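You operate a simulated robot arm through the tools that you are given. There is no shell and no other tool. Be economical: measure what you need, move in short steps, check, and stop when the job is done.

Carry out the task below with a simulated robot arm. There is one attempt and no reset: what you move stays moved.

Task
Open the washer lid, put the beige rag in the rack in the parts washer, then shut the lid. Then put the jar on the lower shelf of the tank rack away on the top of the cans bench. Keep to this order. Set down upright: jar.

The check looks at the end state, three seconds after you hand in, the way a careful person would. Anything else that was tipped, shoved, dropped, spilled or broken makes it a failure. A push-on lid holds only when it is set on centred and level and pressed home; a screw cap is set on level and turned clockwise until tight.

Robot
A 7-joint arm with a two-finger parallel gripper on a trunk, on a base that drives. Base frame: it is fixed to the floor where the robot stands at the start and does not move with it; the origin is under the middle of the robot, x ahead of it, y to its left, z up; the surface under the hand at the start is at about z = 93.3. Lengths are in cm, angles in rad, forces in N, time in s.
Its first joint turns from -2.897 to 2.897 rad. Places, roughly: beige rag [75, -375, 75]; jar [-175, 125, 50]; rack in the parts washer [80, 10, 80]; top of the cans bench [-500, -110, 80]; washer lid [80, 10, 90]. Payload 3.43 kg.
The tool frame sits at the grasp point between the pads (the TCP): z along the fingers, y along the line on which they close. The tips reach 3 cm beyond it. Largest opening 9.4 cm; finger width 2.8, thickness 1; the body of the gripper, 5 by 9.6 cm, starts 5.5 cm behind the TCP.
Orientation is that of the tool frame in the base frame, as [roll, pitch, yaw] about the fixed x, y, z axes, in that order (R = Rz(yaw) Ry(pitch) Rx(roll)). With the fingers straight down and closing along the base's y, the tool's x points along the base's -x, its y along +y and its z along -z.

Tools
- The arm moves only by the tool arm_command. Its argument "plan" is a list of rows, each a list of 7 numbers: the shift along the tool's x, y, z in cm, then the turn, a rotation vector about the tool's x, y, z in rad, then the gripper command, from -1 (fully open) to 1 (shut), values between in proportion. In form: [[dx, dy, dz, ax, ay, az, claw], ...]. A call has 1 to 12 rows; each row is the pose to reach, as a shift and turn from the pose commanded when the call began, along the tool's axes at that moment. Rows are played at 5 a second. More than 5 cm and 0.15 rad between two rows, or a gripper value outside its range, and nothing of the call is played. Where a pose cannot be reached the arm comes as near as it can. A force on the tool above 40 N (or 10 N above the force at the start of the call, whichever is more), or a blocked arm, ends the call early, and 0.2 s more pass. Each finger travels about 4.5 cm/s and halts on what it meets, pressing with about 38 N; the grip force reading is that of the motor and also rises with nothing between the fingers. The clock runs only during rows and for 0.2 s after the last one: add rows that repeat a pose to give the fingers time. The reply holds the time, the measured pose of the TCP, the force on the tool along the base axes, the opening and the grip force, in the units named above and with some noise, with the torque about the TCP (base axes, N m) and any sound that the robot's microphone picked up.
- Cameras (640 x 400 px; columns grow to the right, rows downward): "scene" is now at [50.59, 20.51, 129.3]; the picture's right is [-0.12, -0.99, 0.00], its down [-0.66, 0.08, -0.75] and it looks along [0.74, -0.09, -0.66] (base axes); focal length 214 px, centre (320, 200). "wrist" rides on the gripper at [7.6, 1.4, -10.2] in the tool frame; the picture's right is [-0.18, 0.98, 0.00], its down [-0.75, -0.14, -0.64] and it looks along [-0.63, -0.12, 0.77] (tool axes); focal length 243 px, centre (320, 200). There is no depth. A picture from a camera that has moved, and an enlarged one, comes with that camera's place and axes in the base frame and with its lens.
- capture(camera): a new picture of that camera. No time passes.
- raise_lower(by): slides the trunk up (or, below 0, down) by that many cm; the arm and the scene camera ride with it, the base frame stays. It gives what a move gives, with no picture.
- drive_base(legs): drives the robot by 1 to 6 legs, each [ahead, left, turn to the left] in cm, cm and rad, along the robot's own axes; the way and the turn of a leg run together, so that a leg with both is an arc; at most 150 cm and 3.142 rad a leg. The arm and the cameras ride along, it lands a little off, and it stops where it bumps. It gives what a move gives.
- turn_head(pan, tilt): turns the head with the scene camera to pan (to the left, within 1.798 rad either way) and tilt (down, from -0.506 to 1.204), counted from straight ahead of the robot. It gives what a move gives.
- enlarge(camera, box): a new picture of the part [left, top, right, bottom] of that camera's present view, enlarged. No time passes.
- job_done(): hands the job in; it is judged then, once.

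Work in short steps. Places have to be worked out from the pictures, the camera data and where the tool is seen: move nearer, look again, correct. Check each grasp and each placing, and mend what went wrong. You have 165 turns and 108 pictures in all, those below and enlarged ones among them. Open the gripper and draw the arm clear of the work before you hand the job in, unless the task says otherwise.

The tools are called after ">>>" as a command line: name --pt "numbers of a row" for each row, then --argument value for the rest, lists and objects as JSON in quotes. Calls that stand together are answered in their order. arm_command: Moves the arm, as the interface text tells. Its arguments: {"type":"object","properties":{"plan":{"type":"array"}},"required":["plan"]} The other tools are called the same way: raise_lower (by) slides the trunk up or down; drive_base (legs) drives the base; turn_head (pan, tilt) turns the head that bears the scene camera; capture (camera) takes a picture; enlarge (camera, box) takes an enlarged picture of a part of a camera's view; job_done () hands the job in.

At the start:

```text
clock: 0.0
tcp_pos: [69.38, -5.78, 114.97]
ee_rot: [3.141, 0.0, 3.141]
ft_force: [-0.8, -0.8, -0.6]
wrist_torque: [0.04, 0.02, 0.0]
gripper_width: 9.38
gripper_force: 0.0
trunk travel left (down, up): [-40.0, 9.0]
robot x, y, heading: [-0.21, -0.08, 0.0]
head pan, tilt: [-0.119, 0.724]
```

scene: 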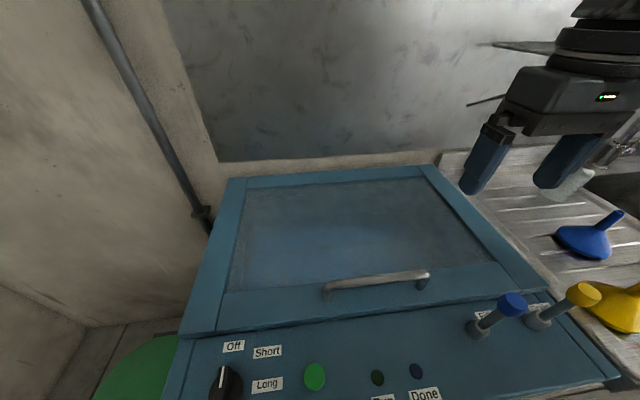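
wrist: 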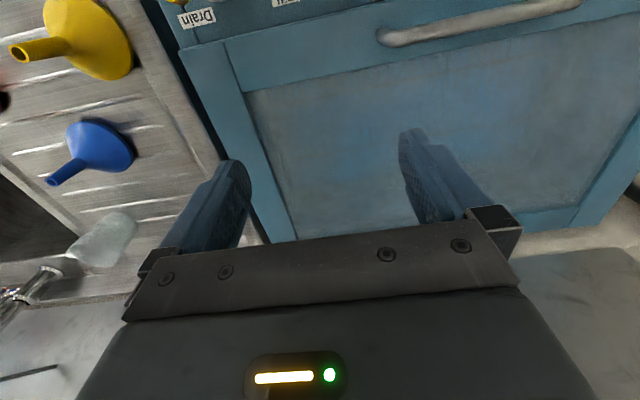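

The lid is hinged at the back, and the handle bar runs along y at about (65.5, 9.7). I'll turn the tool a quarter so the fingers close along x, and hover over the bar.

>>> arm_command --pt "0.33 1.29 0.3 0 0 0.1309 -1" --pt "0.65 2.58 0.6 0 0 0.2618 -1" --pt "0.98 3.87 0.9 0 0 0.3927 -1" --pt "1.3 5.16 1.2 0 0 0.5236 -1" --pt "1.63 6.45 1.5 0 0 0.6545 -1" --pt "1.95 7.74 1.8 0 0 0.7854 -1" --pt "2.28 9.03 2.1 0 0 0.9163 -1" --pt "2.6 10.32 2.4 0 0 1.0472 -1" --pt "2.93 11.6 2.7 0 0 1.1781 -1" --pt "3.25 12.9 3 0 0 1.309 -1" --pt "3.58 14.2 3.3 0 0 1.4399 -1" --pt "3.9 15.5 3.6 0 0 1.5708 -1"

>>> capture --camera "scene"

>>> capture --camera "wrist"

```text
clock: 2.6
tcp_pos: [67.81, 5.6, 109.14]
ee_rot: [3.142, 0.0, 1.571]
ft_force: [-0.2, 0.6, -0.5]
wrist_torque: [-0.02, -0.02, 0.0]
gripper_width: 9.39
gripper_force: 0.0
out of reach, approached as far as the arm can: row 12
trunk travel left (down, up): [-40.0, 9.0]
robot x, y, heading: [-0.22, -0.36, 0.001]
head pan, tilt: [-0.119, 0.724]
```

```text
105 pictures are left
camera scene: at [50.57, 20.61, 129.3], right [-0.12, -0.99, 0.0], down [-0.66, 0.08, -0.75], along [0.74, -0.09, -0.66], focal length 214 px, centre (320, 200)
```

scene: 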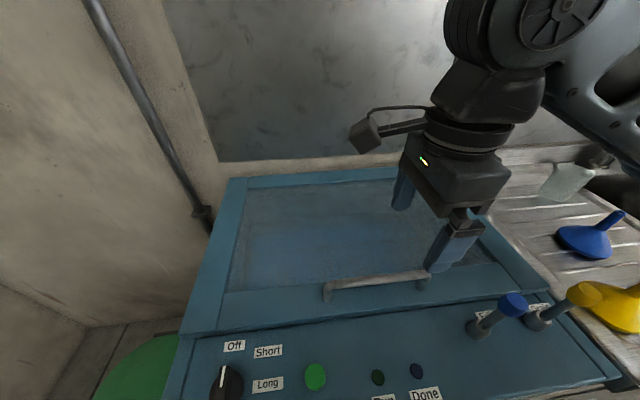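

```text
104 pictures are left
camera wrist: at [69.26, 13.22, 119.29], right [0.98, -0.18, 0.0], down [-0.14, -0.75, 0.64], along [-0.12, -0.63, -0.77], focal length 243 px, centre (320, 200)
```

wrist: 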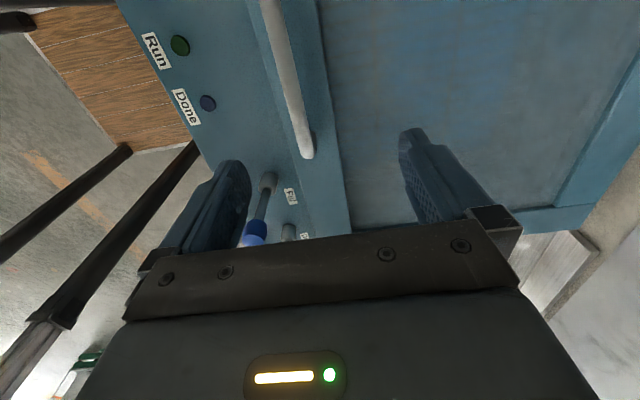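

Both rays agree: the bar's right end is at (65.6, 1.4, 97.3), so its centre is near y 9.6. The arm is too folded there, so I'll back the base 8 cm.

>>> drive_base --legs '[[-8, 0, 0]]'

```text
clock: 3.7
tcp_pos: [59.75, 5.39, 109.06]
ee_rot: [3.141, 0.0, 1.571]
ft_force: [0.4, 0.7, 0.6]
wrist_torque: [0.0, 0.02, 0.0]
gripper_width: 9.38
gripper_force: 0.0
trunk travel left (down, up): [-40.0, 9.0]
robot x, y, heading: [-8.06, -0.03, 0.0]
head pan, tilt: [-0.119, 0.724]
```

Now move over the bar centre, staying about 5 cm above it.

>>> arm_command --pt "2 2.9 1 0 0 0 -1" --pt "4.1 5.85 2 0 0 0 -1" --pt "4.1 5.85 4 0 0 0 -1" --pt "4.1 5.85 4 0 0 0 -1"

>>> capture --camera "wrist"

>>> capture --camera "scene"

```text
clock: 4.7
tcp_pos: [65.55, 9.59, 105.29]
ee_rot: [3.141, -0.001, 1.57]
ft_force: [0.8, -0.3, 1.1]
wrist_torque: [0.02, 0.02, -0.02]
gripper_width: 9.36
gripper_force: 0.1
trunk travel left (down, up): [-40.0, 9.0]
robot x, y, heading: [-8.27, 0.1, 0.0]
head pan, tilt: [-0.119, 0.724]
```

```text
103 pictures are left
camera wrist: at [67.01, 17.28, 115.32], right [0.98, -0.18, 0.0], down [-0.14, -0.75, 0.64], along [-0.12, -0.63, -0.77], focal length 243 px, centre (320, 200)
```

wrist: 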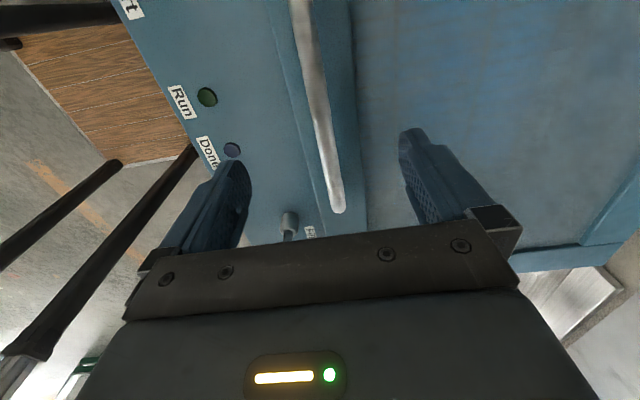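

```text
102 pictures are left
camera scene: at [42.44, 20.55, 129.3], right [-0.12, -0.99, 0.0], down [-0.66, 0.08, -0.75], along [0.74, -0.09, -0.66], focal length 214 px, centre (320, 200)
```

scene: 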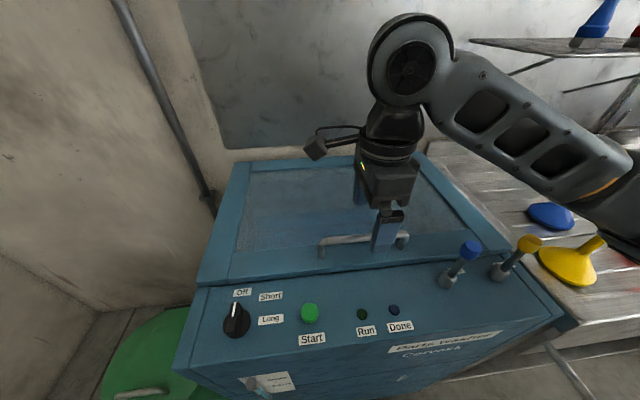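

Bar at x 65.85, z about 97. Descend with the fingers straddling it, stopping on contact, then close.

>>> arm_command --pt "0 0.3 2.5 0 0 0 -1" --pt "0 0.3 5 0 0 0 -1" --pt "0 0.3 6.5 0 0 0 -1" --pt "0 0.3 7.5 0 0 0 -1" --pt "0 0.3 7.5 0 0 0 0" --pt "0 0.3 7.5 0 0 0 1" --pt "0 0.3 7.5 0 0 0 1" --pt "0 0.3 7.5 0 0 0 1" --pt "0 0.3 7.5 0 0 0 1" --pt "0 0.3 7.5 0 0 0 1"

>>> capture --camera "wrist"

```text
clock: 6.9
tcp_pos: [66.01, 9.46, 97.58]
ee_rot: [3.14, 0.0, 1.572]
ft_force: [8.8, 1.4, -0.6]
wrist_torque: [0.23, 0.06, 0.26]
gripper_width: 1.86
gripper_force: 42.3
trunk travel left (down, up): [-40.0, 9.0]
robot x, y, heading: [-7.89, 0.38, -0.003]
head pan, tilt: [-0.119, 0.724]
```

```text
101 pictures are left
camera wrist: at [67.36, 17.24, 107.85], right [0.98, -0.18, 0.0], down [-0.14, -0.75, 0.64], along [-0.12, -0.63, -0.77], focal length 243 px, centre (320, 200)
```

wrist: 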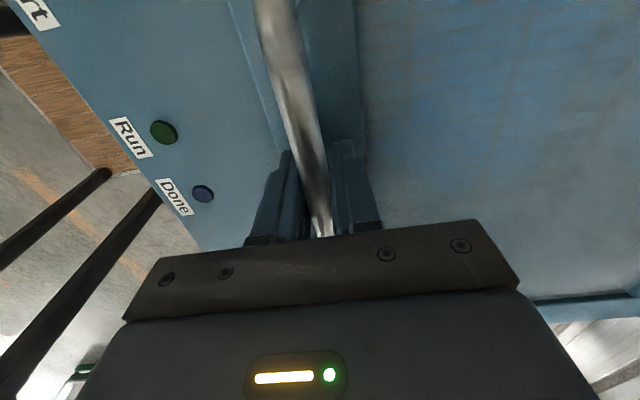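

The bar is gripped (1.86 cm). I'll lift the lid along the arc about a hinge near (103, 92), first 20°.

>>> arm_command --pt "0 0.25 -1.6 0 0 0 1" --pt "0 0.6 -3.2 0 0 0 1" --pt "0 1.0 -4.8 0 0 0 1" --pt "0 1.5 -6.4 0 0 0 1" --pt "0 2.0 -7.9 0 0 0 1" --pt "0 2.6 -9.4 0 0 0 1" --pt "0 3.3 -10.9 0 0 0 1" --pt "0 4.0 -12.4 0 0 0 1"

>>> capture --camera "scene"

```text
clock: 8.7
tcp_pos: [69.99, 9.53, 110.08]
ee_rot: [3.141, -0.001, 1.571]
ft_force: [13.7, 0.8, -8.4]
wrist_torque: [-0.1, -0.04, 0.45]
gripper_width: 1.83
gripper_force: 45.1
trunk travel left (down, up): [-40.0, 9.0]
robot x, y, heading: [-8.24, -0.1, 0.003]
head pan, tilt: [-0.119, 0.724]
```

```text
100 pictures are left
camera scene: at [42.51, 20.56, 129.27], right [-0.12, -0.99, 0.0], down [-0.66, 0.08, -0.75], along [0.74, -0.09, -0.66], focal length 214 px, centre (320, 200)
```

scene: 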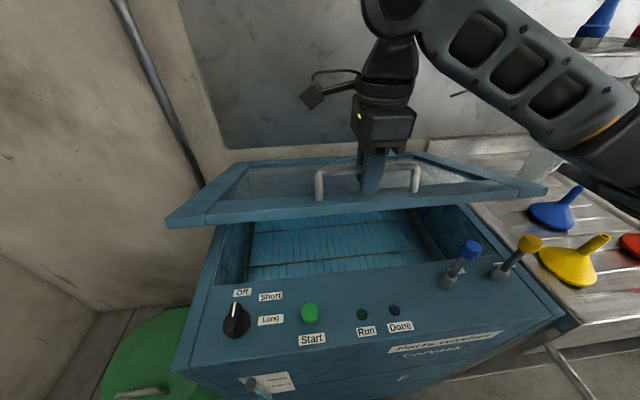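

The lid opens smoothly with a moderate load. Continuing along the arc to about 50°.

>>> arm_command --pt "0 1.4 -2.0 0 0 0 1" --pt "0 2.8 -3.9 0 0 0 1" --pt "0 3.9 -5.5 0 0 0 1" --pt "0 5.1 -7.0 0 0 0 1" --pt "0 6.7 -8.7 0 0 0 1" --pt "0 8.3 -10.3 0 0 0 1" --pt "0 9.8 -11.6 0 0 0 1" --pt "0 11.4 -12.7 0 0 0 1" --pt "0 13.0 -13.9 0 0 0 1" --pt "0 14.6 -14.9 0 0 0 1"

>>> capture --camera "scene"

```text
clock: 10.9
tcp_pos: [84.4, 9.54, 124.86]
ee_rot: [-3.141, 0.001, 1.571]
ft_force: [1.5, 4.5, -7.1]
wrist_torque: [0.07, 0.17, 0.61]
gripper_width: 1.82
gripper_force: 45.3
trunk travel left (down, up): [-40.0, 9.0]
robot x, y, heading: [-8.19, -0.02, 0.001]
head pan, tilt: [-0.119, 0.724]
```

```text
99 pictures are left
camera scene: at [42.47, 20.56, 129.28], right [-0.12, -0.99, 0.0], down [-0.66, 0.08, -0.75], along [0.74, -0.09, -0.66], focal length 214 px, centre (320, 200)
```

scene: 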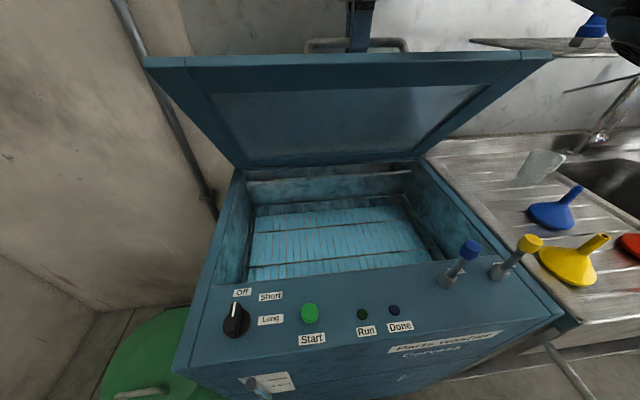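

Lid is at about 52°. Pushing on along the arc toward 72°, watching the reach.

>>> arm_command --pt "0 1.75 -0.95 0 0 0 1" --pt "0 3.5 -1.8 0 0 0 1" --pt "0 5.3 -2.6 0 0 0 1" --pt "0 7.2 -3.2 0 0 0 1" --pt "0 9.0 -3.8 0 0 0 1" --pt "0 10.9 -4.2 0 0 0 1"

>>> capture --camera "scene"

```text
clock: 12.3
tcp_pos: [95.19, 9.6, 129.16]
ee_rot: [-3.141, 0.0, 1.575]
ft_force: [2.3, 7.5, -15.1]
wrist_torque: [-1.17, -0.01, 0.56]
gripper_width: 1.84
gripper_force: 45.1
trunk travel left (down, up): [-40.0, 9.0]
robot x, y, heading: [-8.28, 0.17, -0.0]
head pan, tilt: [-0.119, 0.724]
```

```text
98 pictures are left
camera scene: at [42.52, 20.52, 129.25], right [-0.12, -0.99, 0.0], down [-0.66, 0.08, -0.75], along [0.74, -0.09, -0.66], focal length 214 px, centre (320, 200)
```

scene: 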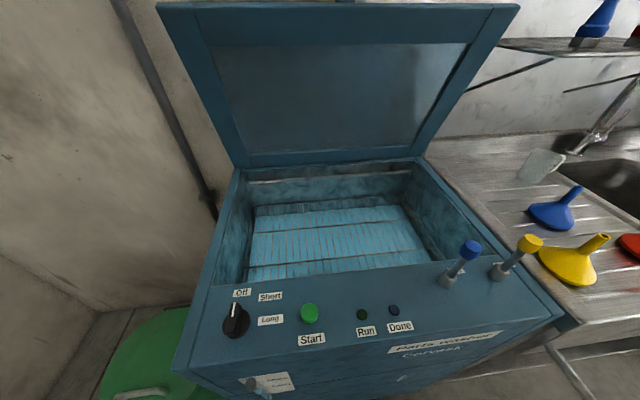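

At about 70°. Continuing a little more toward upright.

>>> arm_command --pt "0 1.9 -0.4 0 0 0 1" --pt "0 3.9 -0.7 0 0 0 1" --pt "0 5.9 -0.85 0 0 0 1" --pt "0 8.0 -0.9 0 0 0 1"

>>> turn_head --pan -0.119 --tilt 0.3

>>> capture --camera "scene"

```text
clock: 13.3
tcp_pos: [95.25, 9.66, 129.08]
ee_rot: [3.138, -0.001, 1.576]
ft_force: [-2.3, 15.3, 18.8]
wrist_torque: [-0.81, -0.03, 0.44]
gripper_width: 1.83
gripper_force: 45.0
out of reach, approached as far as the arm can: row 1, 2, 3, 4
trunk travel left (down, up): [-40.0, 9.0]
robot x, y, heading: [-8.19, 0.53, -0.001]
head pan, tilt: [-0.119, 0.724]
```

```text
clock: 14.1
tcp_pos: [95.25, 9.4, 128.65]
ee_rot: [3.14, -0.001, 1.572]
ft_force: [-7.2, 16.5, 28.4]
wrist_torque: [-0.01, 0.03, 0.83]
gripper_width: 1.84
gripper_force: 45.2
trunk travel left (down, up): [-40.0, 9.0]
robot x, y, heading: [-8.08, -0.07, 0.004]
head pan, tilt: [-0.119, 0.3]
```

```text
97 pictures are left
camera scene: at [43.25, 20.5, 133.16], right [-0.12, -0.99, 0.0], down [-0.29, 0.03, -0.96], along [0.95, -0.11, -0.3], focal length 214 px, centre (320, 200)
```

scene: 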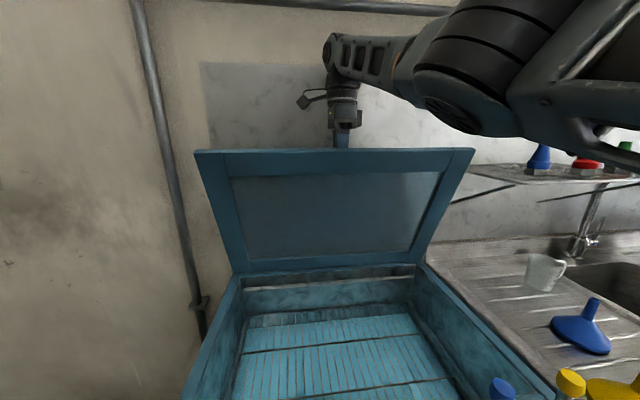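

Reach limit hit; I'll drive the base slowly forward so that the arm carries the lid on, with a small trunk lift to follow the arc.

>>> raise_lower --by 0.7

>>> drive_base --legs '[[4, 0, 0]]'

>>> drive_base --legs '[[4, 0, 0]]'

>>> capture --camera "scene"

```text
clock: 14.7
tcp_pos: [95.43, 9.51, 128.84]
ee_rot: [-3.135, 0.0, 1.571]
ft_force: [1.3, 20.9, -14.7]
wrist_torque: [0.39, 0.1, 0.83]
gripper_width: 1.86
gripper_force: 44.9
trunk travel left (down, up): [-40.7, 8.3]
robot x, y, heading: [-8.28, 0.04, 0.0]
head pan, tilt: [-0.119, 0.3]
```

```text
clock: 15.6
tcp_pos: [99.29, 9.41, 129.45]
ee_rot: [3.139, 0.001, 1.57]
ft_force: [-0.1, 19.4, 4.4]
wrist_torque: [-0.23, -0.03, 0.78]
gripper_width: 1.84
gripper_force: 44.1
trunk travel left (down, up): [-40.7, 8.3]
robot x, y, heading: [-4.21, -0.07, 0.003]
head pan, tilt: [-0.119, 0.3]
```

```text
clock: 16.5
tcp_pos: [101.49, 9.41, 129.69]
ee_rot: [-3.126, 0.001, 1.573]
ft_force: [-21.4, -3.7, 1.0]
wrist_torque: [0.09, -1.75, 0.09]
gripper_width: 1.83
gripper_force: 45.1
trunk travel left (down, up): [-40.7, 8.3]
robot x, y, heading: [-1.66, -0.02, 0.005]
head pan, tilt: [-0.119, 0.3]
stopped in leg 1: the force on the tool passed its limit at 163 N (the readings are from after the stop); the commanded pose is now the measured one
```

```text
96 pictures are left
camera scene: at [49.97, 20.4, 133.86], right [-0.12, -0.99, 0.0], down [-0.29, 0.04, -0.96], along [0.95, -0.11, -0.3], focal length 214 px, centre (320, 200)
```

scene: 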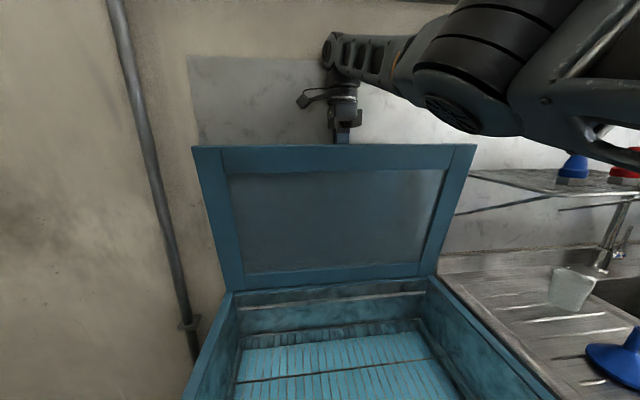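

The lid reached a stop at about 80°. I'll ease the grip open a little, still straddling the bar, and see whether the lid stays up.

>>> arm_command --pt "0 -0.5 0 0 0 0 1" --pt "0 -0.5 0 0 0 0 0.35" --pt "0 -0.5 0 0 0 0 0.3" --pt "0 -0.5 0 0 0 0 0.3"

>>> capture --camera "wrist"

```text
clock: 17.5
tcp_pos: [101.1, 9.3, 129.47]
ee_rot: [-3.123, 0.001, 1.575]
ft_force: [0.0, -0.5, -0.2]
wrist_torque: [0.04, -0.03, -0.01]
gripper_width: 3.27
gripper_force: 0.0
trunk travel left (down, up): [-40.7, 8.3]
robot x, y, heading: [-1.27, 0.1, 0.001]
head pan, tilt: [-0.119, 0.3]
```

```text
95 pictures are left
camera wrist: at [102.69, 17.13, 139.64], right [0.98, -0.18, -0.02], down [-0.13, -0.75, 0.64], along [-0.13, -0.63, -0.76], focal length 243 px, centre (320, 200)
```

wrist: 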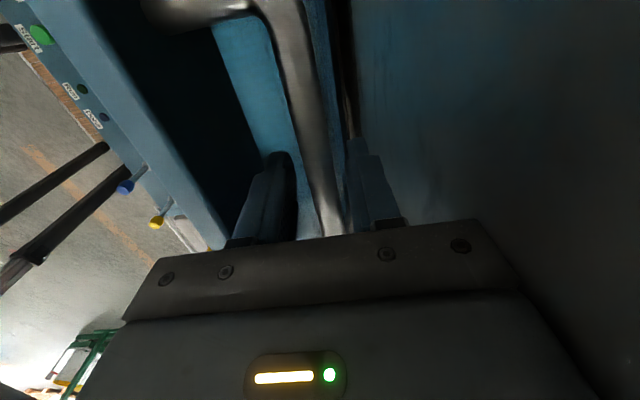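

No contact force with the bar free between the fingers, so the lid appears to stay. I'll lift straight up with the trunk to clear it.

>>> raise_lower --by 8

>>> capture --camera "scene"

```text
clock: 18.6
tcp_pos: [101.14, 9.4, 137.5]
ee_rot: [-3.123, 0.0, 1.573]
ft_force: [0.0, 0.0, -0.1]
wrist_torque: [-0.01, 0.03, 0.04]
gripper_width: 3.29
gripper_force: 0.1
trunk travel left (down, up): [-48.7, 0.3]
robot x, y, heading: [-1.67, 0.27, -0.001]
head pan, tilt: [-0.119, 0.3]
```

```text
94 pictures are left
camera scene: at [50.09, 20.42, 141.81], right [-0.12, -0.99, 0.0], down [-0.29, 0.03, -0.96], along [0.95, -0.11, -0.3], focal length 214 px, centre (320, 200)
```

scene: 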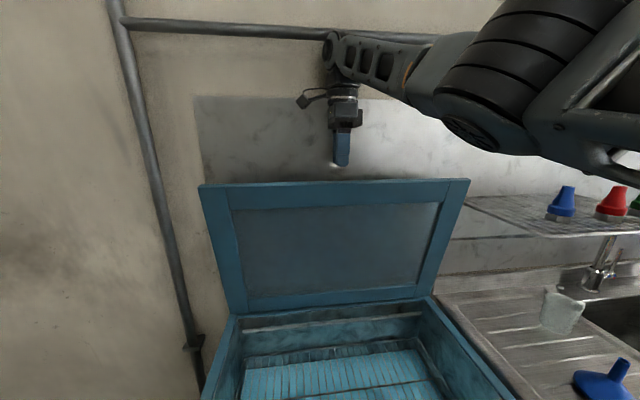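

The lid stays open by itself. Retract the arm up and back over it.

>>> arm_command --pt "0 0 -3 0 0 0 0" --pt "0 -4 -4 0 0 0 0" --pt "0 -8.5 -4 0 0 0 -1" --pt "0 -13 -4 0 0 0 -1" --pt "0 -17.5 -4 0 0 0 -1" --pt "0 -22 -4 0 0 0 -1" --pt "0 -26 -4 0 0 0 -1" --pt "0 -30 -4 0 0 0 -1"

>>> turn_head --pan -1.5 --tilt 0.35

>>> capture --camera "scene"

```text
clock: 20.4
tcp_pos: [71.18, 9.31, 141.93]
ee_rot: [-3.125, 0.0, 1.575]
ft_force: [0.6, 0.7, -1.0]
wrist_torque: [0.0, 0.03, 0.01]
gripper_width: 9.41
gripper_force: 0.1
out of reach, approached as far as the arm can: row 1, 2
trunk travel left (down, up): [-48.7, 0.3]
robot x, y, heading: [-1.38, 0.04, -0.003]
head pan, tilt: [-0.119, 0.3]
```

```text
clock: 22.0
tcp_pos: [71.28, 9.35, 142.04]
ee_rot: [-3.123, 0.0, 1.575]
ft_force: [0.6, -0.2, 0.0]
wrist_torque: [0.03, 0.0, -0.01]
gripper_width: 9.4
gripper_force: 0.1
trunk travel left (down, up): [-48.7, 0.3]
robot x, y, heading: [-2.04, -0.24, 0.003]
head pan, tilt: [-1.499, 0.351]
```

```text
93 pictures are left
camera scene: at [41.49, 12.23, 141.35], right [-1.0, -0.07, 0.0], down [-0.03, 0.34, -0.94], along [0.07, -0.94, -0.34], focal length 214 px, centre (320, 200)
```

scene: 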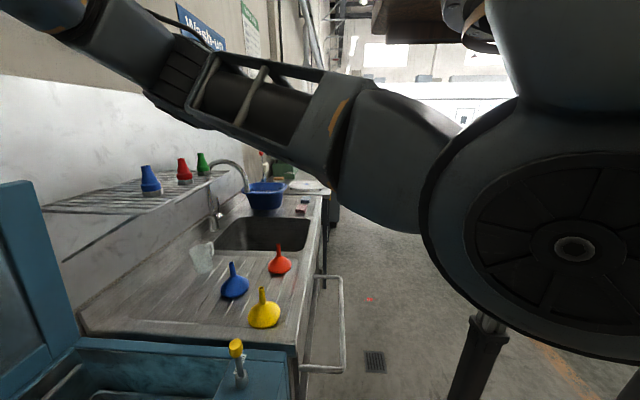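

A sink bench lies to the right along −y. Before driving I'll look at the floor near the robot to identify the black posts.

>>> turn_head --pan -1.75 --tilt 0.9

>>> capture --camera "scene"

>>> turn_head --pan 1.75 --tilt 0.5

>>> capture --camera "scene"

```text
clock: 22.9
tcp_pos: [71.19, 9.36, 142.05]
ee_rot: [-3.123, 0.0, 1.574]
ft_force: [0.2, 0.5, 0.6]
wrist_torque: [-0.01, 0.0, 0.0]
gripper_width: 9.39
gripper_force: 0.1
trunk travel left (down, up): [-48.7, 0.3]
robot x, y, heading: [-1.29, 0.29, -0.002]
head pan, tilt: [-1.751, 0.901]
```

```text
92 pictures are left
camera scene: at [39.47, 14.09, 136.6], right [-0.98, 0.18, 0.0], down [0.14, 0.77, -0.62], along [-0.11, -0.61, -0.78], focal length 214 px, centre (320, 200)
```

scene: 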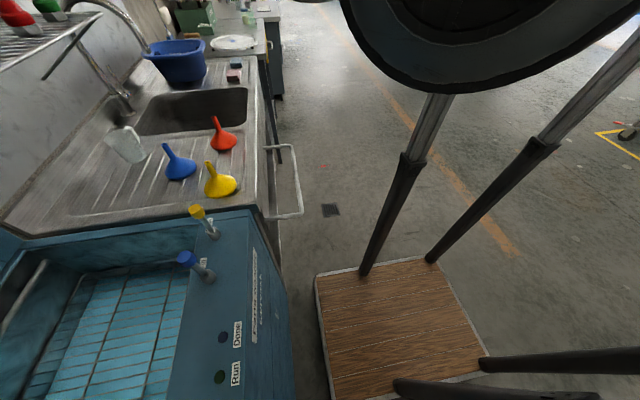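

```text
clock: 25.9
tcp_pos: [71.17, 9.33, 142.03]
ee_rot: [-3.124, 0.0, 1.575]
ft_force: [0.3, 0.9, 0.2]
wrist_torque: [0.03, -0.02, 0.01]
gripper_width: 9.36
gripper_force: 0.1
trunk travel left (down, up): [-48.7, 0.3]
robot x, y, heading: [-1.31, 0.17, -0.001]
head pan, tilt: [1.751, 0.499]
```

```text
91 pictures are left
camera scene: at [39.18, 30.47, 139.98], right [0.98, 0.18, 0.0], down [0.09, -0.47, -0.88], along [-0.16, 0.86, -0.48], focal length 214 px, centre (320, 200)
```

scene: 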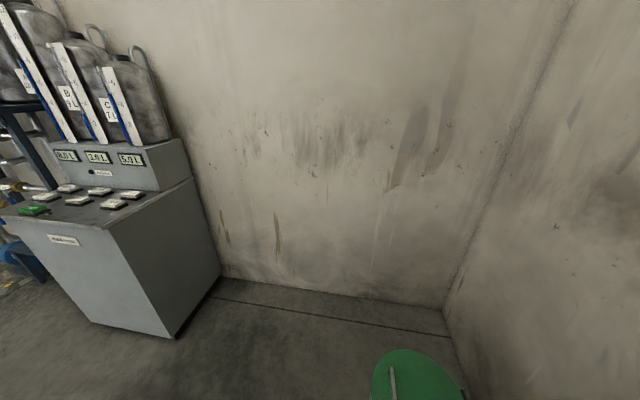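

The wooden plate with black posts is the robot's own base, so the aisle toward −y is clear. I'll back off 12 cm and strafe right, then look.

>>> drive_base --legs '[[-14, 0, 0], [0, -150, 0], [0, -100, 0]]'

>>> turn_head --pan -0.9 --tilt 0.5

>>> capture --camera "scene"

```text
clock: 39.0
tcp_pos: [57.64, -239.55, 142.0]
ee_rot: [-3.124, 0.0, 1.572]
ft_force: [1.1, 0.2, 0.1]
wrist_torque: [-0.01, 0.02, 0.01]
gripper_width: 9.39
gripper_force: 0.0
trunk travel left (down, up): [-48.7, 0.3]
robot x, y, heading: [-14.84, -248.91, -0.005]
head pan, tilt: [1.751, 0.499]
```

```text
clock: 41.3
tcp_pos: [57.64, -239.6, 141.98]
ee_rot: [-3.125, 0.0, 1.571]
ft_force: [-0.1, -0.4, 0.0]
wrist_torque: [0.01, -0.02, -0.01]
gripper_width: 9.4
gripper_force: 0.1
trunk travel left (down, up): [-48.7, 0.3]
robot x, y, heading: [-15.18, -248.88, 0.002]
head pan, tilt: [-0.901, 0.499]
```

```text
90 pictures are left
camera scene: at [32.94, -234.49, 139.98], right [-0.78, -0.62, 0.0], down [-0.3, 0.38, -0.88], along [0.54, -0.69, -0.48], focal length 214 px, centre (320, 200)
```

scene: 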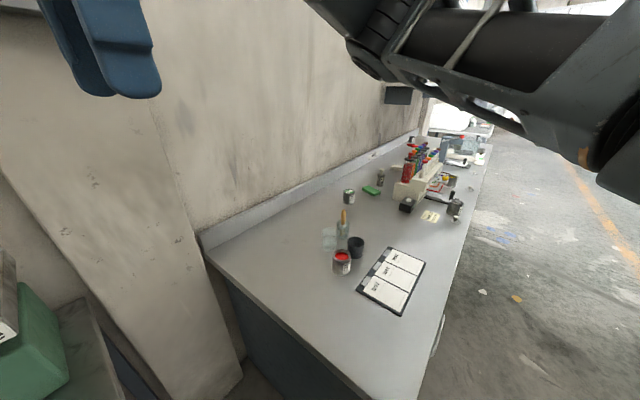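

A long bench begins here; the rag should be around y −375 on it. Driving on 115 cm and looking ahead and down.

>>> drive_base --legs '[[0, -115, 0]]'

>>> turn_head --pan -0.1 --tilt 0.8

>>> capture --camera "scene"

```text
clock: 47.2
tcp_pos: [56.83, -355.78, 142.09]
ee_rot: [-3.124, 0.0, 1.562]
ft_force: [0.0, -0.4, 0.7]
wrist_torque: [0.01, -0.01, 0.0]
gripper_width: 9.39
gripper_force: 0.1
trunk travel left (down, up): [-48.7, 0.3]
robot x, y, heading: [-15.93, -363.78, -0.012]
head pan, tilt: [-0.901, 0.499]
```

```text
clock: 48.3
tcp_pos: [57.01, -355.67, 142.09]
ee_rot: [-3.123, 0.0, 1.562]
ft_force: [-1.5, -0.3, 0.2]
wrist_torque: [0.01, -0.01, -0.01]
gripper_width: 9.39
gripper_force: 0.0
trunk travel left (down, up): [-48.7, 0.3]
robot x, y, heading: [-15.87, -364.41, -0.015]
head pan, tilt: [-0.099, 0.799]
```

```text
89 pictures are left
camera scene: at [34.74, -344.11, 137.39], right [-0.11, -0.99, 0.0], down [-0.71, 0.08, -0.7], along [0.69, -0.08, -0.72], focal length 214 px, centre (320, 200)
```

scene: 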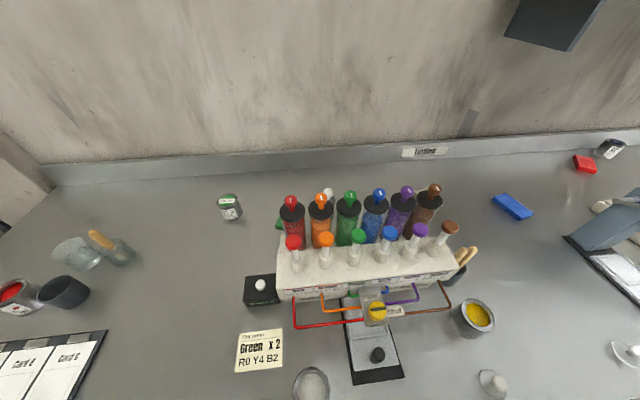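

No rag in view yet; I'll look further to the right and lower.

>>> turn_head --pan -0.8 --tilt 0.8

>>> capture --camera "scene"

>>> turn_head --pan 0.0 --tilt 1.2

>>> capture --camera "scene"

```text
clock: 49.4
tcp_pos: [57.05, -355.71, 142.08]
ee_rot: [-3.125, -0.001, 1.562]
ft_force: [0.2, -0.2, -0.8]
wrist_torque: [0.01, 0.03, 0.01]
gripper_width: 9.37
gripper_force: 0.1
trunk travel left (down, up): [-48.7, 0.3]
robot x, y, heading: [-15.54, -364.28, -0.016]
head pan, tilt: [-0.799, 0.799]
```

```text
88 pictures are left
camera scene: at [32.28, -349.05, 137.39], right [-0.72, -0.69, 0.0], down [-0.49, 0.52, -0.7], along [0.48, -0.5, -0.72], focal length 214 px, centre (320, 200)
```

scene: 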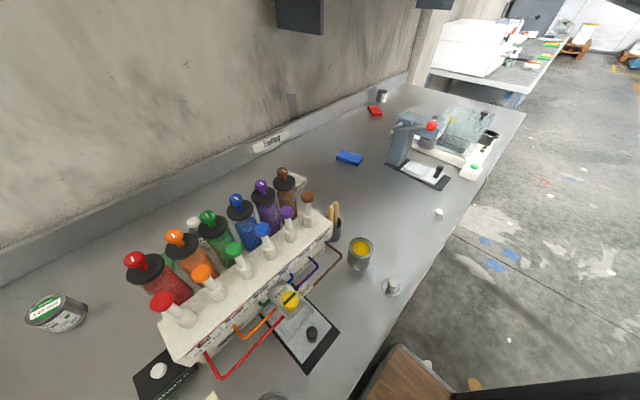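

```text
clock: 50.5
tcp_pos: [56.96, -355.77, 142.02]
ee_rot: [-3.124, 0.001, 1.563]
ft_force: [0.0, -0.5, 0.1]
wrist_torque: [-0.01, 0.01, 0.02]
gripper_width: 9.4
gripper_force: 0.1
trunk travel left (down, up): [-48.7, 0.3]
robot x, y, heading: [-15.79, -364.24, -0.013]
head pan, tilt: [0.0, 1.201]
```

```text
87 pictures are left
camera scene: at [32.31, -343.28, 134.62], right [-0.01, -1.0, 0.0], down [-0.93, 0.01, -0.36], along [0.36, 0.0, -0.93], focal length 214 px, centre (320, 200)
```

scene: 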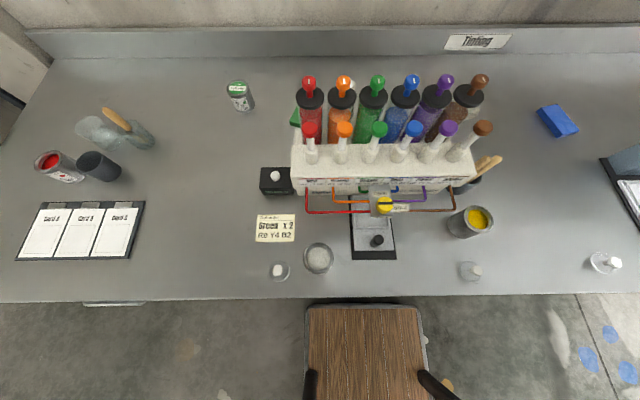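

The place given (75, −375) lies behind the row of tint bottles. I'll zoom there.

>>> enlarge --camera "scene" --box '[260, 50, 520, 212]'

>>> capture --camera "wrist"

```text
2.46 times, centred on (390, 131) of scene
camera zoom: at [32.31, -343.28, 134.62], right [-0.01, -1.0, 0.0], down [-0.93, 0.01, -0.36], along [0.36, 0.0, -0.93], focal length 528 px, centre (148, 370)
```

zoom: 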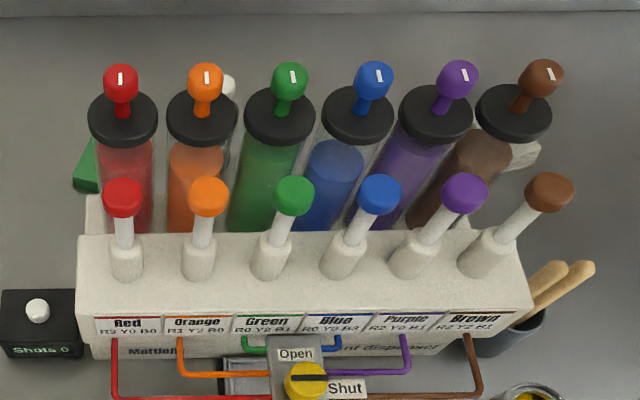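

```text
85 pictures are left
camera wrist: at [58.61, -348.04, 152.16], right [0.98, -0.19, -0.02], down [-0.14, -0.75, 0.64], along [-0.14, -0.63, -0.76], focal length 243 px, centre (320, 200)
```

wrist: 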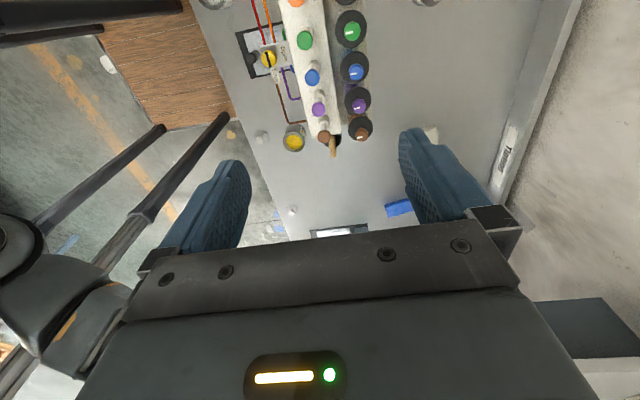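

A beige crumpled thing sits behind the brown bottle, at about (87, −391) on the bench. I'll shift right 28 cm and forward 4, then look again.

>>> drive_base --legs '[[0, -30, 0.013], [4, 0, 0]]'

>>> turn_head --pan -0.2 --tilt 0.9

>>> capture --camera "scene"

>>> capture --camera "wrist"

```text
clock: 53.1
tcp_pos: [60.72, -385.42, 142.09]
ee_rot: [-3.124, 0.0, 1.573]
ft_force: [-0.5, -0.8, 0.1]
wrist_torque: [-0.02, -0.04, -0.02]
gripper_width: 9.4
gripper_force: 0.0
trunk travel left (down, up): [-48.7, 0.3]
robot x, y, heading: [-12.04, -394.26, -0.003]
head pan, tilt: [0.0, 1.201]
```

```text
clock: 53.9
tcp_pos: [60.63, -385.36, 142.04]
ee_rot: [-3.125, 0.001, 1.573]
ft_force: [-0.2, 0.4, 0.2]
wrist_torque: [-0.02, -0.01, 0.01]
gripper_width: 9.38
gripper_force: 0.1
trunk travel left (down, up): [-48.7, 0.3]
robot x, y, heading: [-11.53, -394.68, -0.004]
head pan, tilt: [-0.201, 0.901]
```

```text
84 pictures are left
camera scene: at [37.72, -374.68, 136.59], right [-0.2, -0.98, 0.0], down [-0.77, 0.16, -0.62], along [0.61, -0.12, -0.78], focal length 214 px, centre (320, 200)
```

scene: 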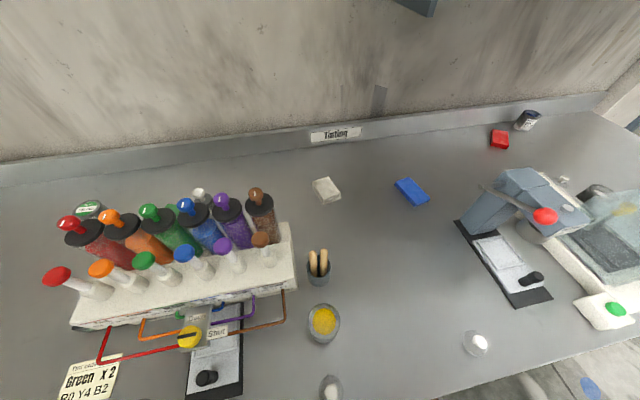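

```text
83 pictures are left
camera wrist: at [62.28, -377.69, 152.15], right [0.98, -0.18, -0.02], down [-0.13, -0.75, 0.64], along [-0.13, -0.63, -0.76], focal length 243 px, centre (320, 200)
```

wrist: 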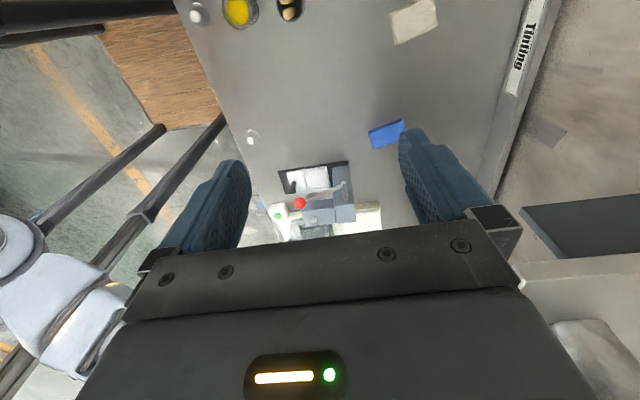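

The rags are small folded pads (beige, blue, red, green). Triangulation puts the beige one at (80.3, −385.4, ~86). Zooming for its orientation and height.

>>> enlarge --camera "scene" --box '[287, 165, 367, 215]'

>>> enlarge --camera "wrist" --box '[365, 0, 461, 60]'

```text
8.00 times, centred on (327, 190) of scene
camera zoom: at [37.72, -374.68, 136.59], right [-0.2, -0.98, 0.0], down [-0.77, 0.16, -0.62], along [0.61, -0.12, -0.78], focal length 1716 px, centre (264, 280)
```

zoom: 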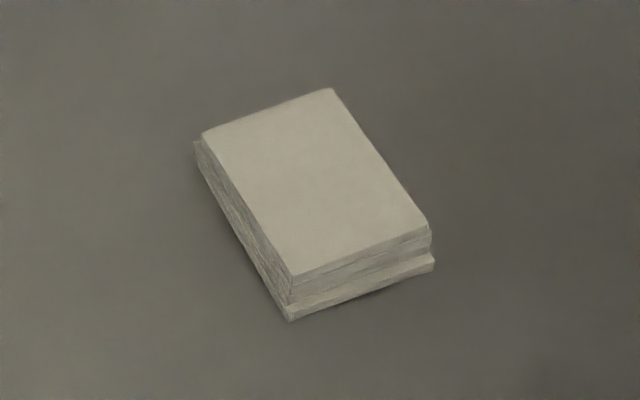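

```text
6.67 times, centred on (413, 30) of wrist
camera zoom: at [62.28, -377.69, 152.15], right [0.98, -0.18, -0.02], down [-0.13, -0.75, 0.64], along [-0.13, -0.63, -0.76], focal length 1618 px, centre (-300, 1333)
```

zoom: 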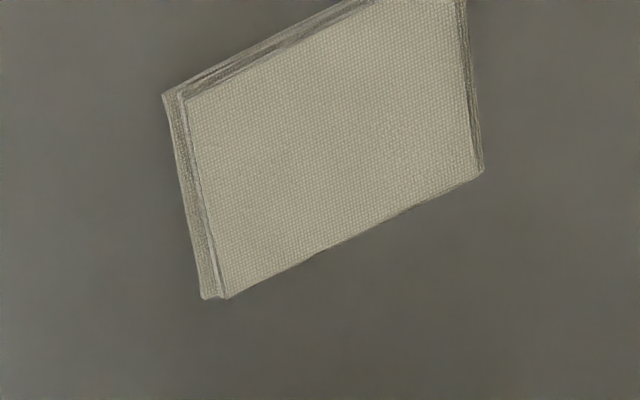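

The rag is a folded block with centre (81.1, −385.2), about 8×5.7 cm and its long side 13° off x. I'll lower the trunk, then turn to grip across its short side.

>>> raise_lower --by -20

>>> arm_command --pt "0 1.7 0 0 0 -0.145 -1" --pt "0 3.4 0 0 0 -0.29 -1" --pt "0 5.1 0 0 0 -0.435 -1" --pt "0 6.8 0 0 0 -0.58 -1" --pt "0 8.5 0 0 0 -0.725 -1" --pt "0 10.2 0 0 0 -0.87 -1" --pt "0 11.9 0 0 0 -1.015 -1" --pt "0 13.6 0 0 0 -1.16 -1" --pt "0 15.3 0 0 0 -1.305 -1" --pt "0 17 0 0 0 -1.45 -1" --pt "0 18.7 0 0 0 -1.595 -1" --pt "0.2 20.4 0 0 0 -1.74 -1"

>>> capture --camera "wrist"

```text
clock: 56.0
tcp_pos: [60.63, -385.38, 121.97]
ee_rot: [-3.124, -0.001, 1.571]
ft_force: [-0.1, 0.3, 0.9]
wrist_torque: [-0.01, 0.02, -0.01]
gripper_width: 9.4
gripper_force: 0.1
trunk travel left (down, up): [-28.7, 20.3]
robot x, y, heading: [-11.88, -394.67, -0.005]
head pan, tilt: [-0.201, 0.901]
```

```text
clock: 58.6
tcp_pos: [81.05, -385.2, 121.77]
ee_rot: [3.138, -0.016, -2.971]
ft_force: [-0.2, -0.7, -0.9]
wrist_torque: [-0.02, 0.02, -0.01]
gripper_width: 9.39
gripper_force: 0.0
trunk travel left (down, up): [-28.7, 20.3]
robot x, y, heading: [-11.85, -394.79, -0.002]
head pan, tilt: [-0.201, 0.901]
```

```text
80 pictures are left
camera wrist: at [73.5, -385.03, 132.0], right [0.01, 1.0, 0.0], down [0.78, -0.01, 0.63], along [0.63, -0.01, -0.78], focal length 243 px, centre (320, 200)
```

wrist: 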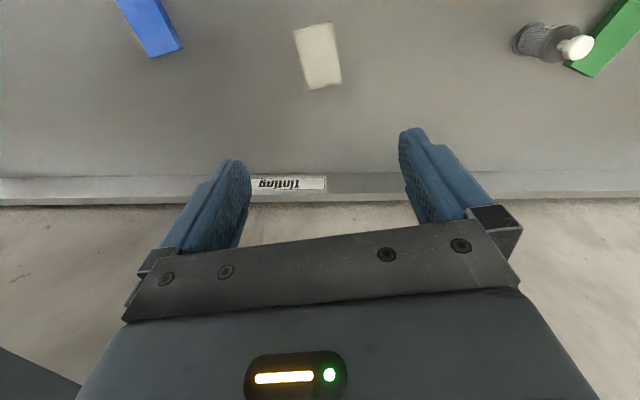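

Refined: centre about (80.5, −385.3), angle 12.5°. Descending in steps to TCP z ≈ 90 with a small yaw correction.

>>> arm_command --pt "0.5 0 4 0 0 -0.05 -1" --pt "0.5 0 8 0 0 -0.05 -1" --pt "0.5 0 12 0 0 -0.05 -1" --pt "0.5 0 16 0 0 -0.05 -1" --pt "0.5 0 20 0 0 -0.05 -1" --pt "0.5 0 24 0 0 -0.05 -1" --pt "0.5 0 27 0 0 -0.05 -1" --pt "0.5 0 30 0 0 -0.05 -1" --pt "0.5 0 31 0 0 -0.05 -1" --pt "0.5 0 31 0 0 -0.05 -1"

>>> capture --camera "wrist"

>>> capture --camera "scene"

```text
clock: 60.8
tcp_pos: [79.99, -385.23, 90.62]
ee_rot: [3.138, -0.018, -2.923]
ft_force: [0.6, 0.0, 0.3]
wrist_torque: [0.03, 0.01, 0.01]
gripper_width: 9.4
gripper_force: 0.0
trunk travel left (down, up): [-28.7, 20.3]
robot x, y, heading: [-11.81, -394.58, 0.0]
head pan, tilt: [-0.201, 0.901]
```

```text
79 pictures are left
camera wrist: at [72.48, -385.5, 100.98], right [-0.04, 1.0, 0.0], down [0.78, 0.03, 0.63], along [0.63, 0.02, -0.78], focal length 243 px, centre (320, 200)
```

wrist: 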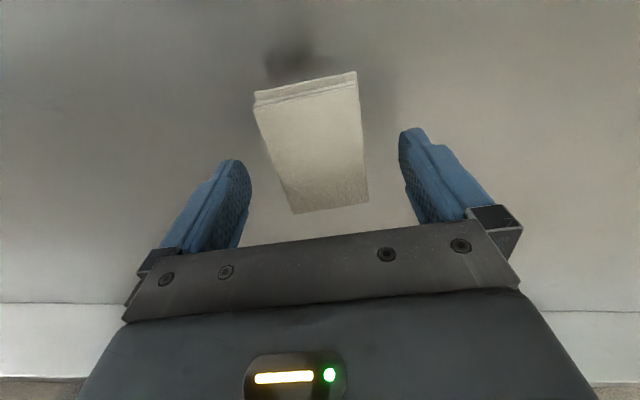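

```text
78 pictures are left
camera scene: at [37.72, -374.68, 116.59], right [-0.2, -0.98, 0.0], down [-0.77, 0.16, -0.62], along [0.61, -0.13, -0.78], focal length 214 px, centre (320, 200)
```

scene: 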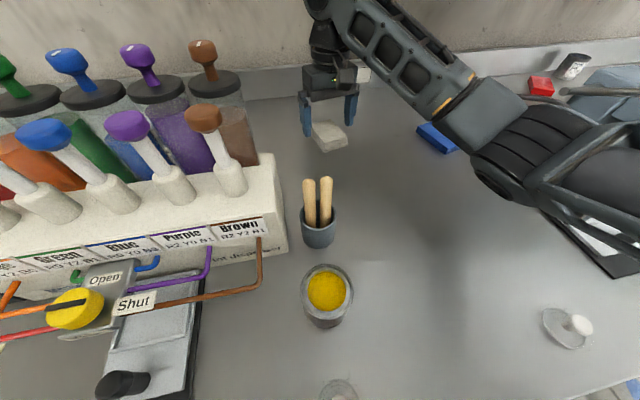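

Rag lies centred between the fingers with its top at about 86.5. Descend 2.7 cm and close.

>>> arm_command --pt "0.5 0 1.5 0 0 0 -1" --pt "0.5 0 2.7 0 0 0 -1" --pt "0.5 0 2.7 0 0 0 0" --pt "0.5 0 2.7 0 0 0 0.5" --pt "0.5 0 2.7 0 0 0 1" --pt "0.5 0 2.7 0 0 0 1" --pt "0.5 0 2.7 0 0 0 1" --pt "0.5 0 2.7 0 0 0 1"

>>> arm_command --pt "0 0 -2 0 0 0 1" --pt "0 0 -5 0 0 0 1" --pt "0 0 -9 0 0 0 1" --pt "0 0 -13 0 0 0 1"

>>> capture --camera "wrist"

```text
clock: 62.6
tcp_pos: [79.44, -385.46, 87.97]
ee_rot: [3.138, -0.016, -2.922]
ft_force: [0.9, -3.7, 4.4]
wrist_torque: [-0.25, -0.15, -0.02]
gripper_width: 6.27
gripper_force: 38.5
trunk travel left (down, up): [-28.7, 20.3]
robot x, y, heading: [-12.01, -395.09, 0.001]
head pan, tilt: [-0.201, 0.901]
```

```text
clock: 63.6
tcp_pos: [79.82, -385.24, 101.06]
ee_rot: [3.138, -0.017, -2.921]
ft_force: [0.6, -0.6, -0.7]
wrist_torque: [0.02, 0.01, 0.02]
gripper_width: 6.28
gripper_force: 37.4
trunk travel left (down, up): [-28.7, 20.3]
robot x, y, heading: [-12.06, -394.59, -0.002]
head pan, tilt: [-0.201, 0.901]
```

```text
77 pictures are left
camera wrist: at [72.28, -385.55, 111.26], right [-0.04, 1.0, 0.0], down [0.78, 0.03, 0.63], along [0.63, 0.02, -0.78], focal length 243 px, centre (320, 200)
```

wrist: 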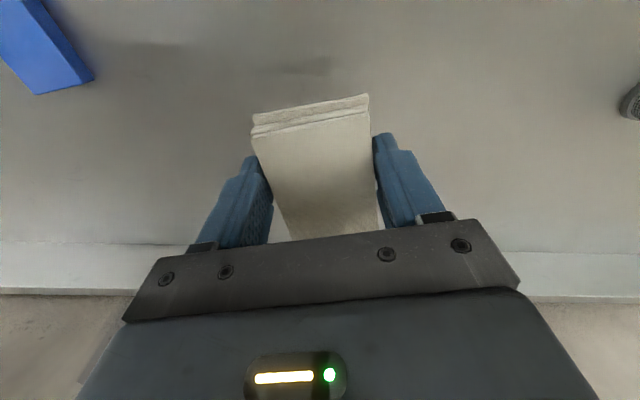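

Rag is held (6.3 cm). Raise and tuck the arm, then drive back to the washer.

>>> raise_lower --by 20

>>> arm_command --pt "2 0.5 -3 0 0 0 1" --pt "5 1.1 -6 0 0 0 1" --pt "9 2 -8 0 0 0 1" --pt "13 2.9 -10 0 0 0 1" --pt "17.6 3.9 -12 0 0 0 1"

>>> drive_base --legs '[[-6, 0, 0], [0, 150, 0], [0, 150, 0], [0, 93, 0]]'

>>> turn_head --pan -0.2 --tilt 0.75

>>> capture --camera "scene"

```text
clock: 65.8
tcp_pos: [79.82, -385.36, 120.95]
ee_rot: [3.139, -0.016, -2.922]
ft_force: [0.8, -0.3, -0.7]
wrist_torque: [0.02, 0.0, -0.01]
gripper_width: 6.27
gripper_force: 37.5
trunk travel left (down, up): [-48.7, 0.3]
robot x, y, heading: [-11.92, -394.18, -0.002]
head pan, tilt: [-0.201, 0.901]
```

```text
refused: row 5 steps farther than a row can; nothing moved
```

```text
clock: 85.3
tcp_pos: [67.6, 9.59, 120.9]
ee_rot: [3.138, -0.018, -2.895]
ft_force: [0.4, 0.3, 0.4]
wrist_torque: [-0.02, 0.0, -0.01]
gripper_width: 6.26
gripper_force: 38.9
trunk travel left (down, up): [-48.7, 0.3]
robot x, y, heading: [-23.89, -2.34, 0.028]
head pan, tilt: [-0.201, 0.901]
```

```text
clock: 86.0
tcp_pos: [67.61, 9.67, 121.04]
ee_rot: [3.137, -0.017, -2.894]
ft_force: [-0.6, -0.4, -1.1]
wrist_torque: [-0.03, 0.01, -0.01]
gripper_width: 6.29
gripper_force: 38.0
trunk travel left (down, up): [-48.7, 0.3]
robot x, y, heading: [-23.45, -2.06, 0.026]
head pan, tilt: [-0.201, 0.75]
```

```text
76 pictures are left
camera scene: at [25.94, 19.05, 137.78], right [-0.17, -0.98, 0.0], down [-0.67, 0.12, -0.73], along [0.72, -0.13, -0.68], focal length 214 px, centre (320, 200)
```

scene: 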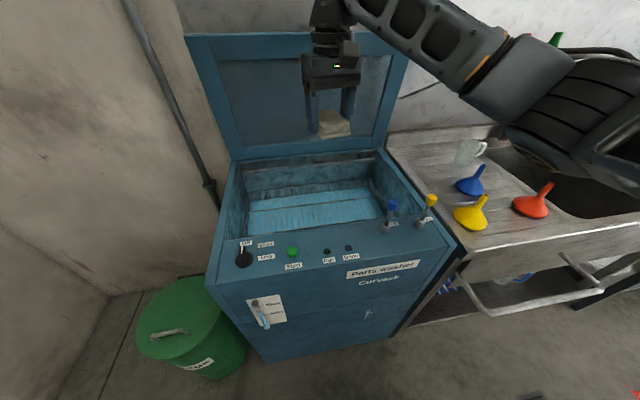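

Nothing was disturbed on the way (the tuck was refused, but the path was clear). Lid still open. Driving forward 12 cm so the rag is over the rack, then checking with the wrist camera.

>>> drive_base --legs '[[12, 0, -0.026]]'

>>> capture --camera "wrist"

>>> capture --camera "scene"

```text
clock: 87.2
tcp_pos: [79.91, 7.43, 120.98]
ee_rot: [3.138, -0.017, -2.915]
ft_force: [0.0, -0.5, 0.4]
wrist_torque: [0.0, 0.04, -0.01]
gripper_width: 6.27
gripper_force: 38.1
trunk travel left (down, up): [-48.7, 0.3]
robot x, y, heading: [-12.03, -1.93, 0.001]
head pan, tilt: [-0.201, 0.75]
```

```text
75 pictures are left
camera wrist: at [72.34, 7.27, 131.28], right [-0.04, 1.0, 0.0], down [0.78, 0.03, 0.63], along [0.63, 0.02, -0.78], focal length 243 px, centre (320, 200)
```

wrist: 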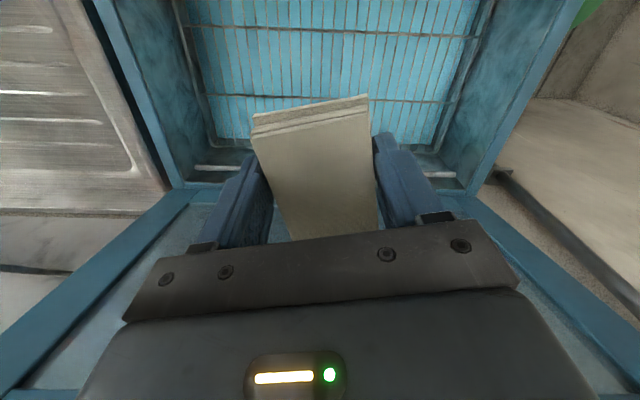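

```text
74 pictures are left
camera scene: at [38.49, 17.94, 137.8], right [-0.2, -0.98, 0.0], down [-0.67, 0.14, -0.73], along [0.72, -0.15, -0.68], focal length 214 px, centre (320, 200)
```

scene: 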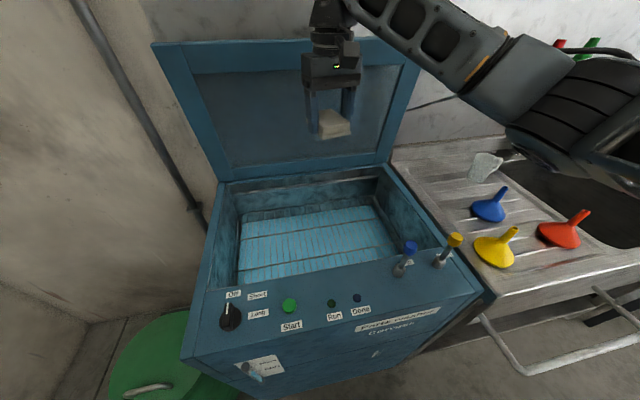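

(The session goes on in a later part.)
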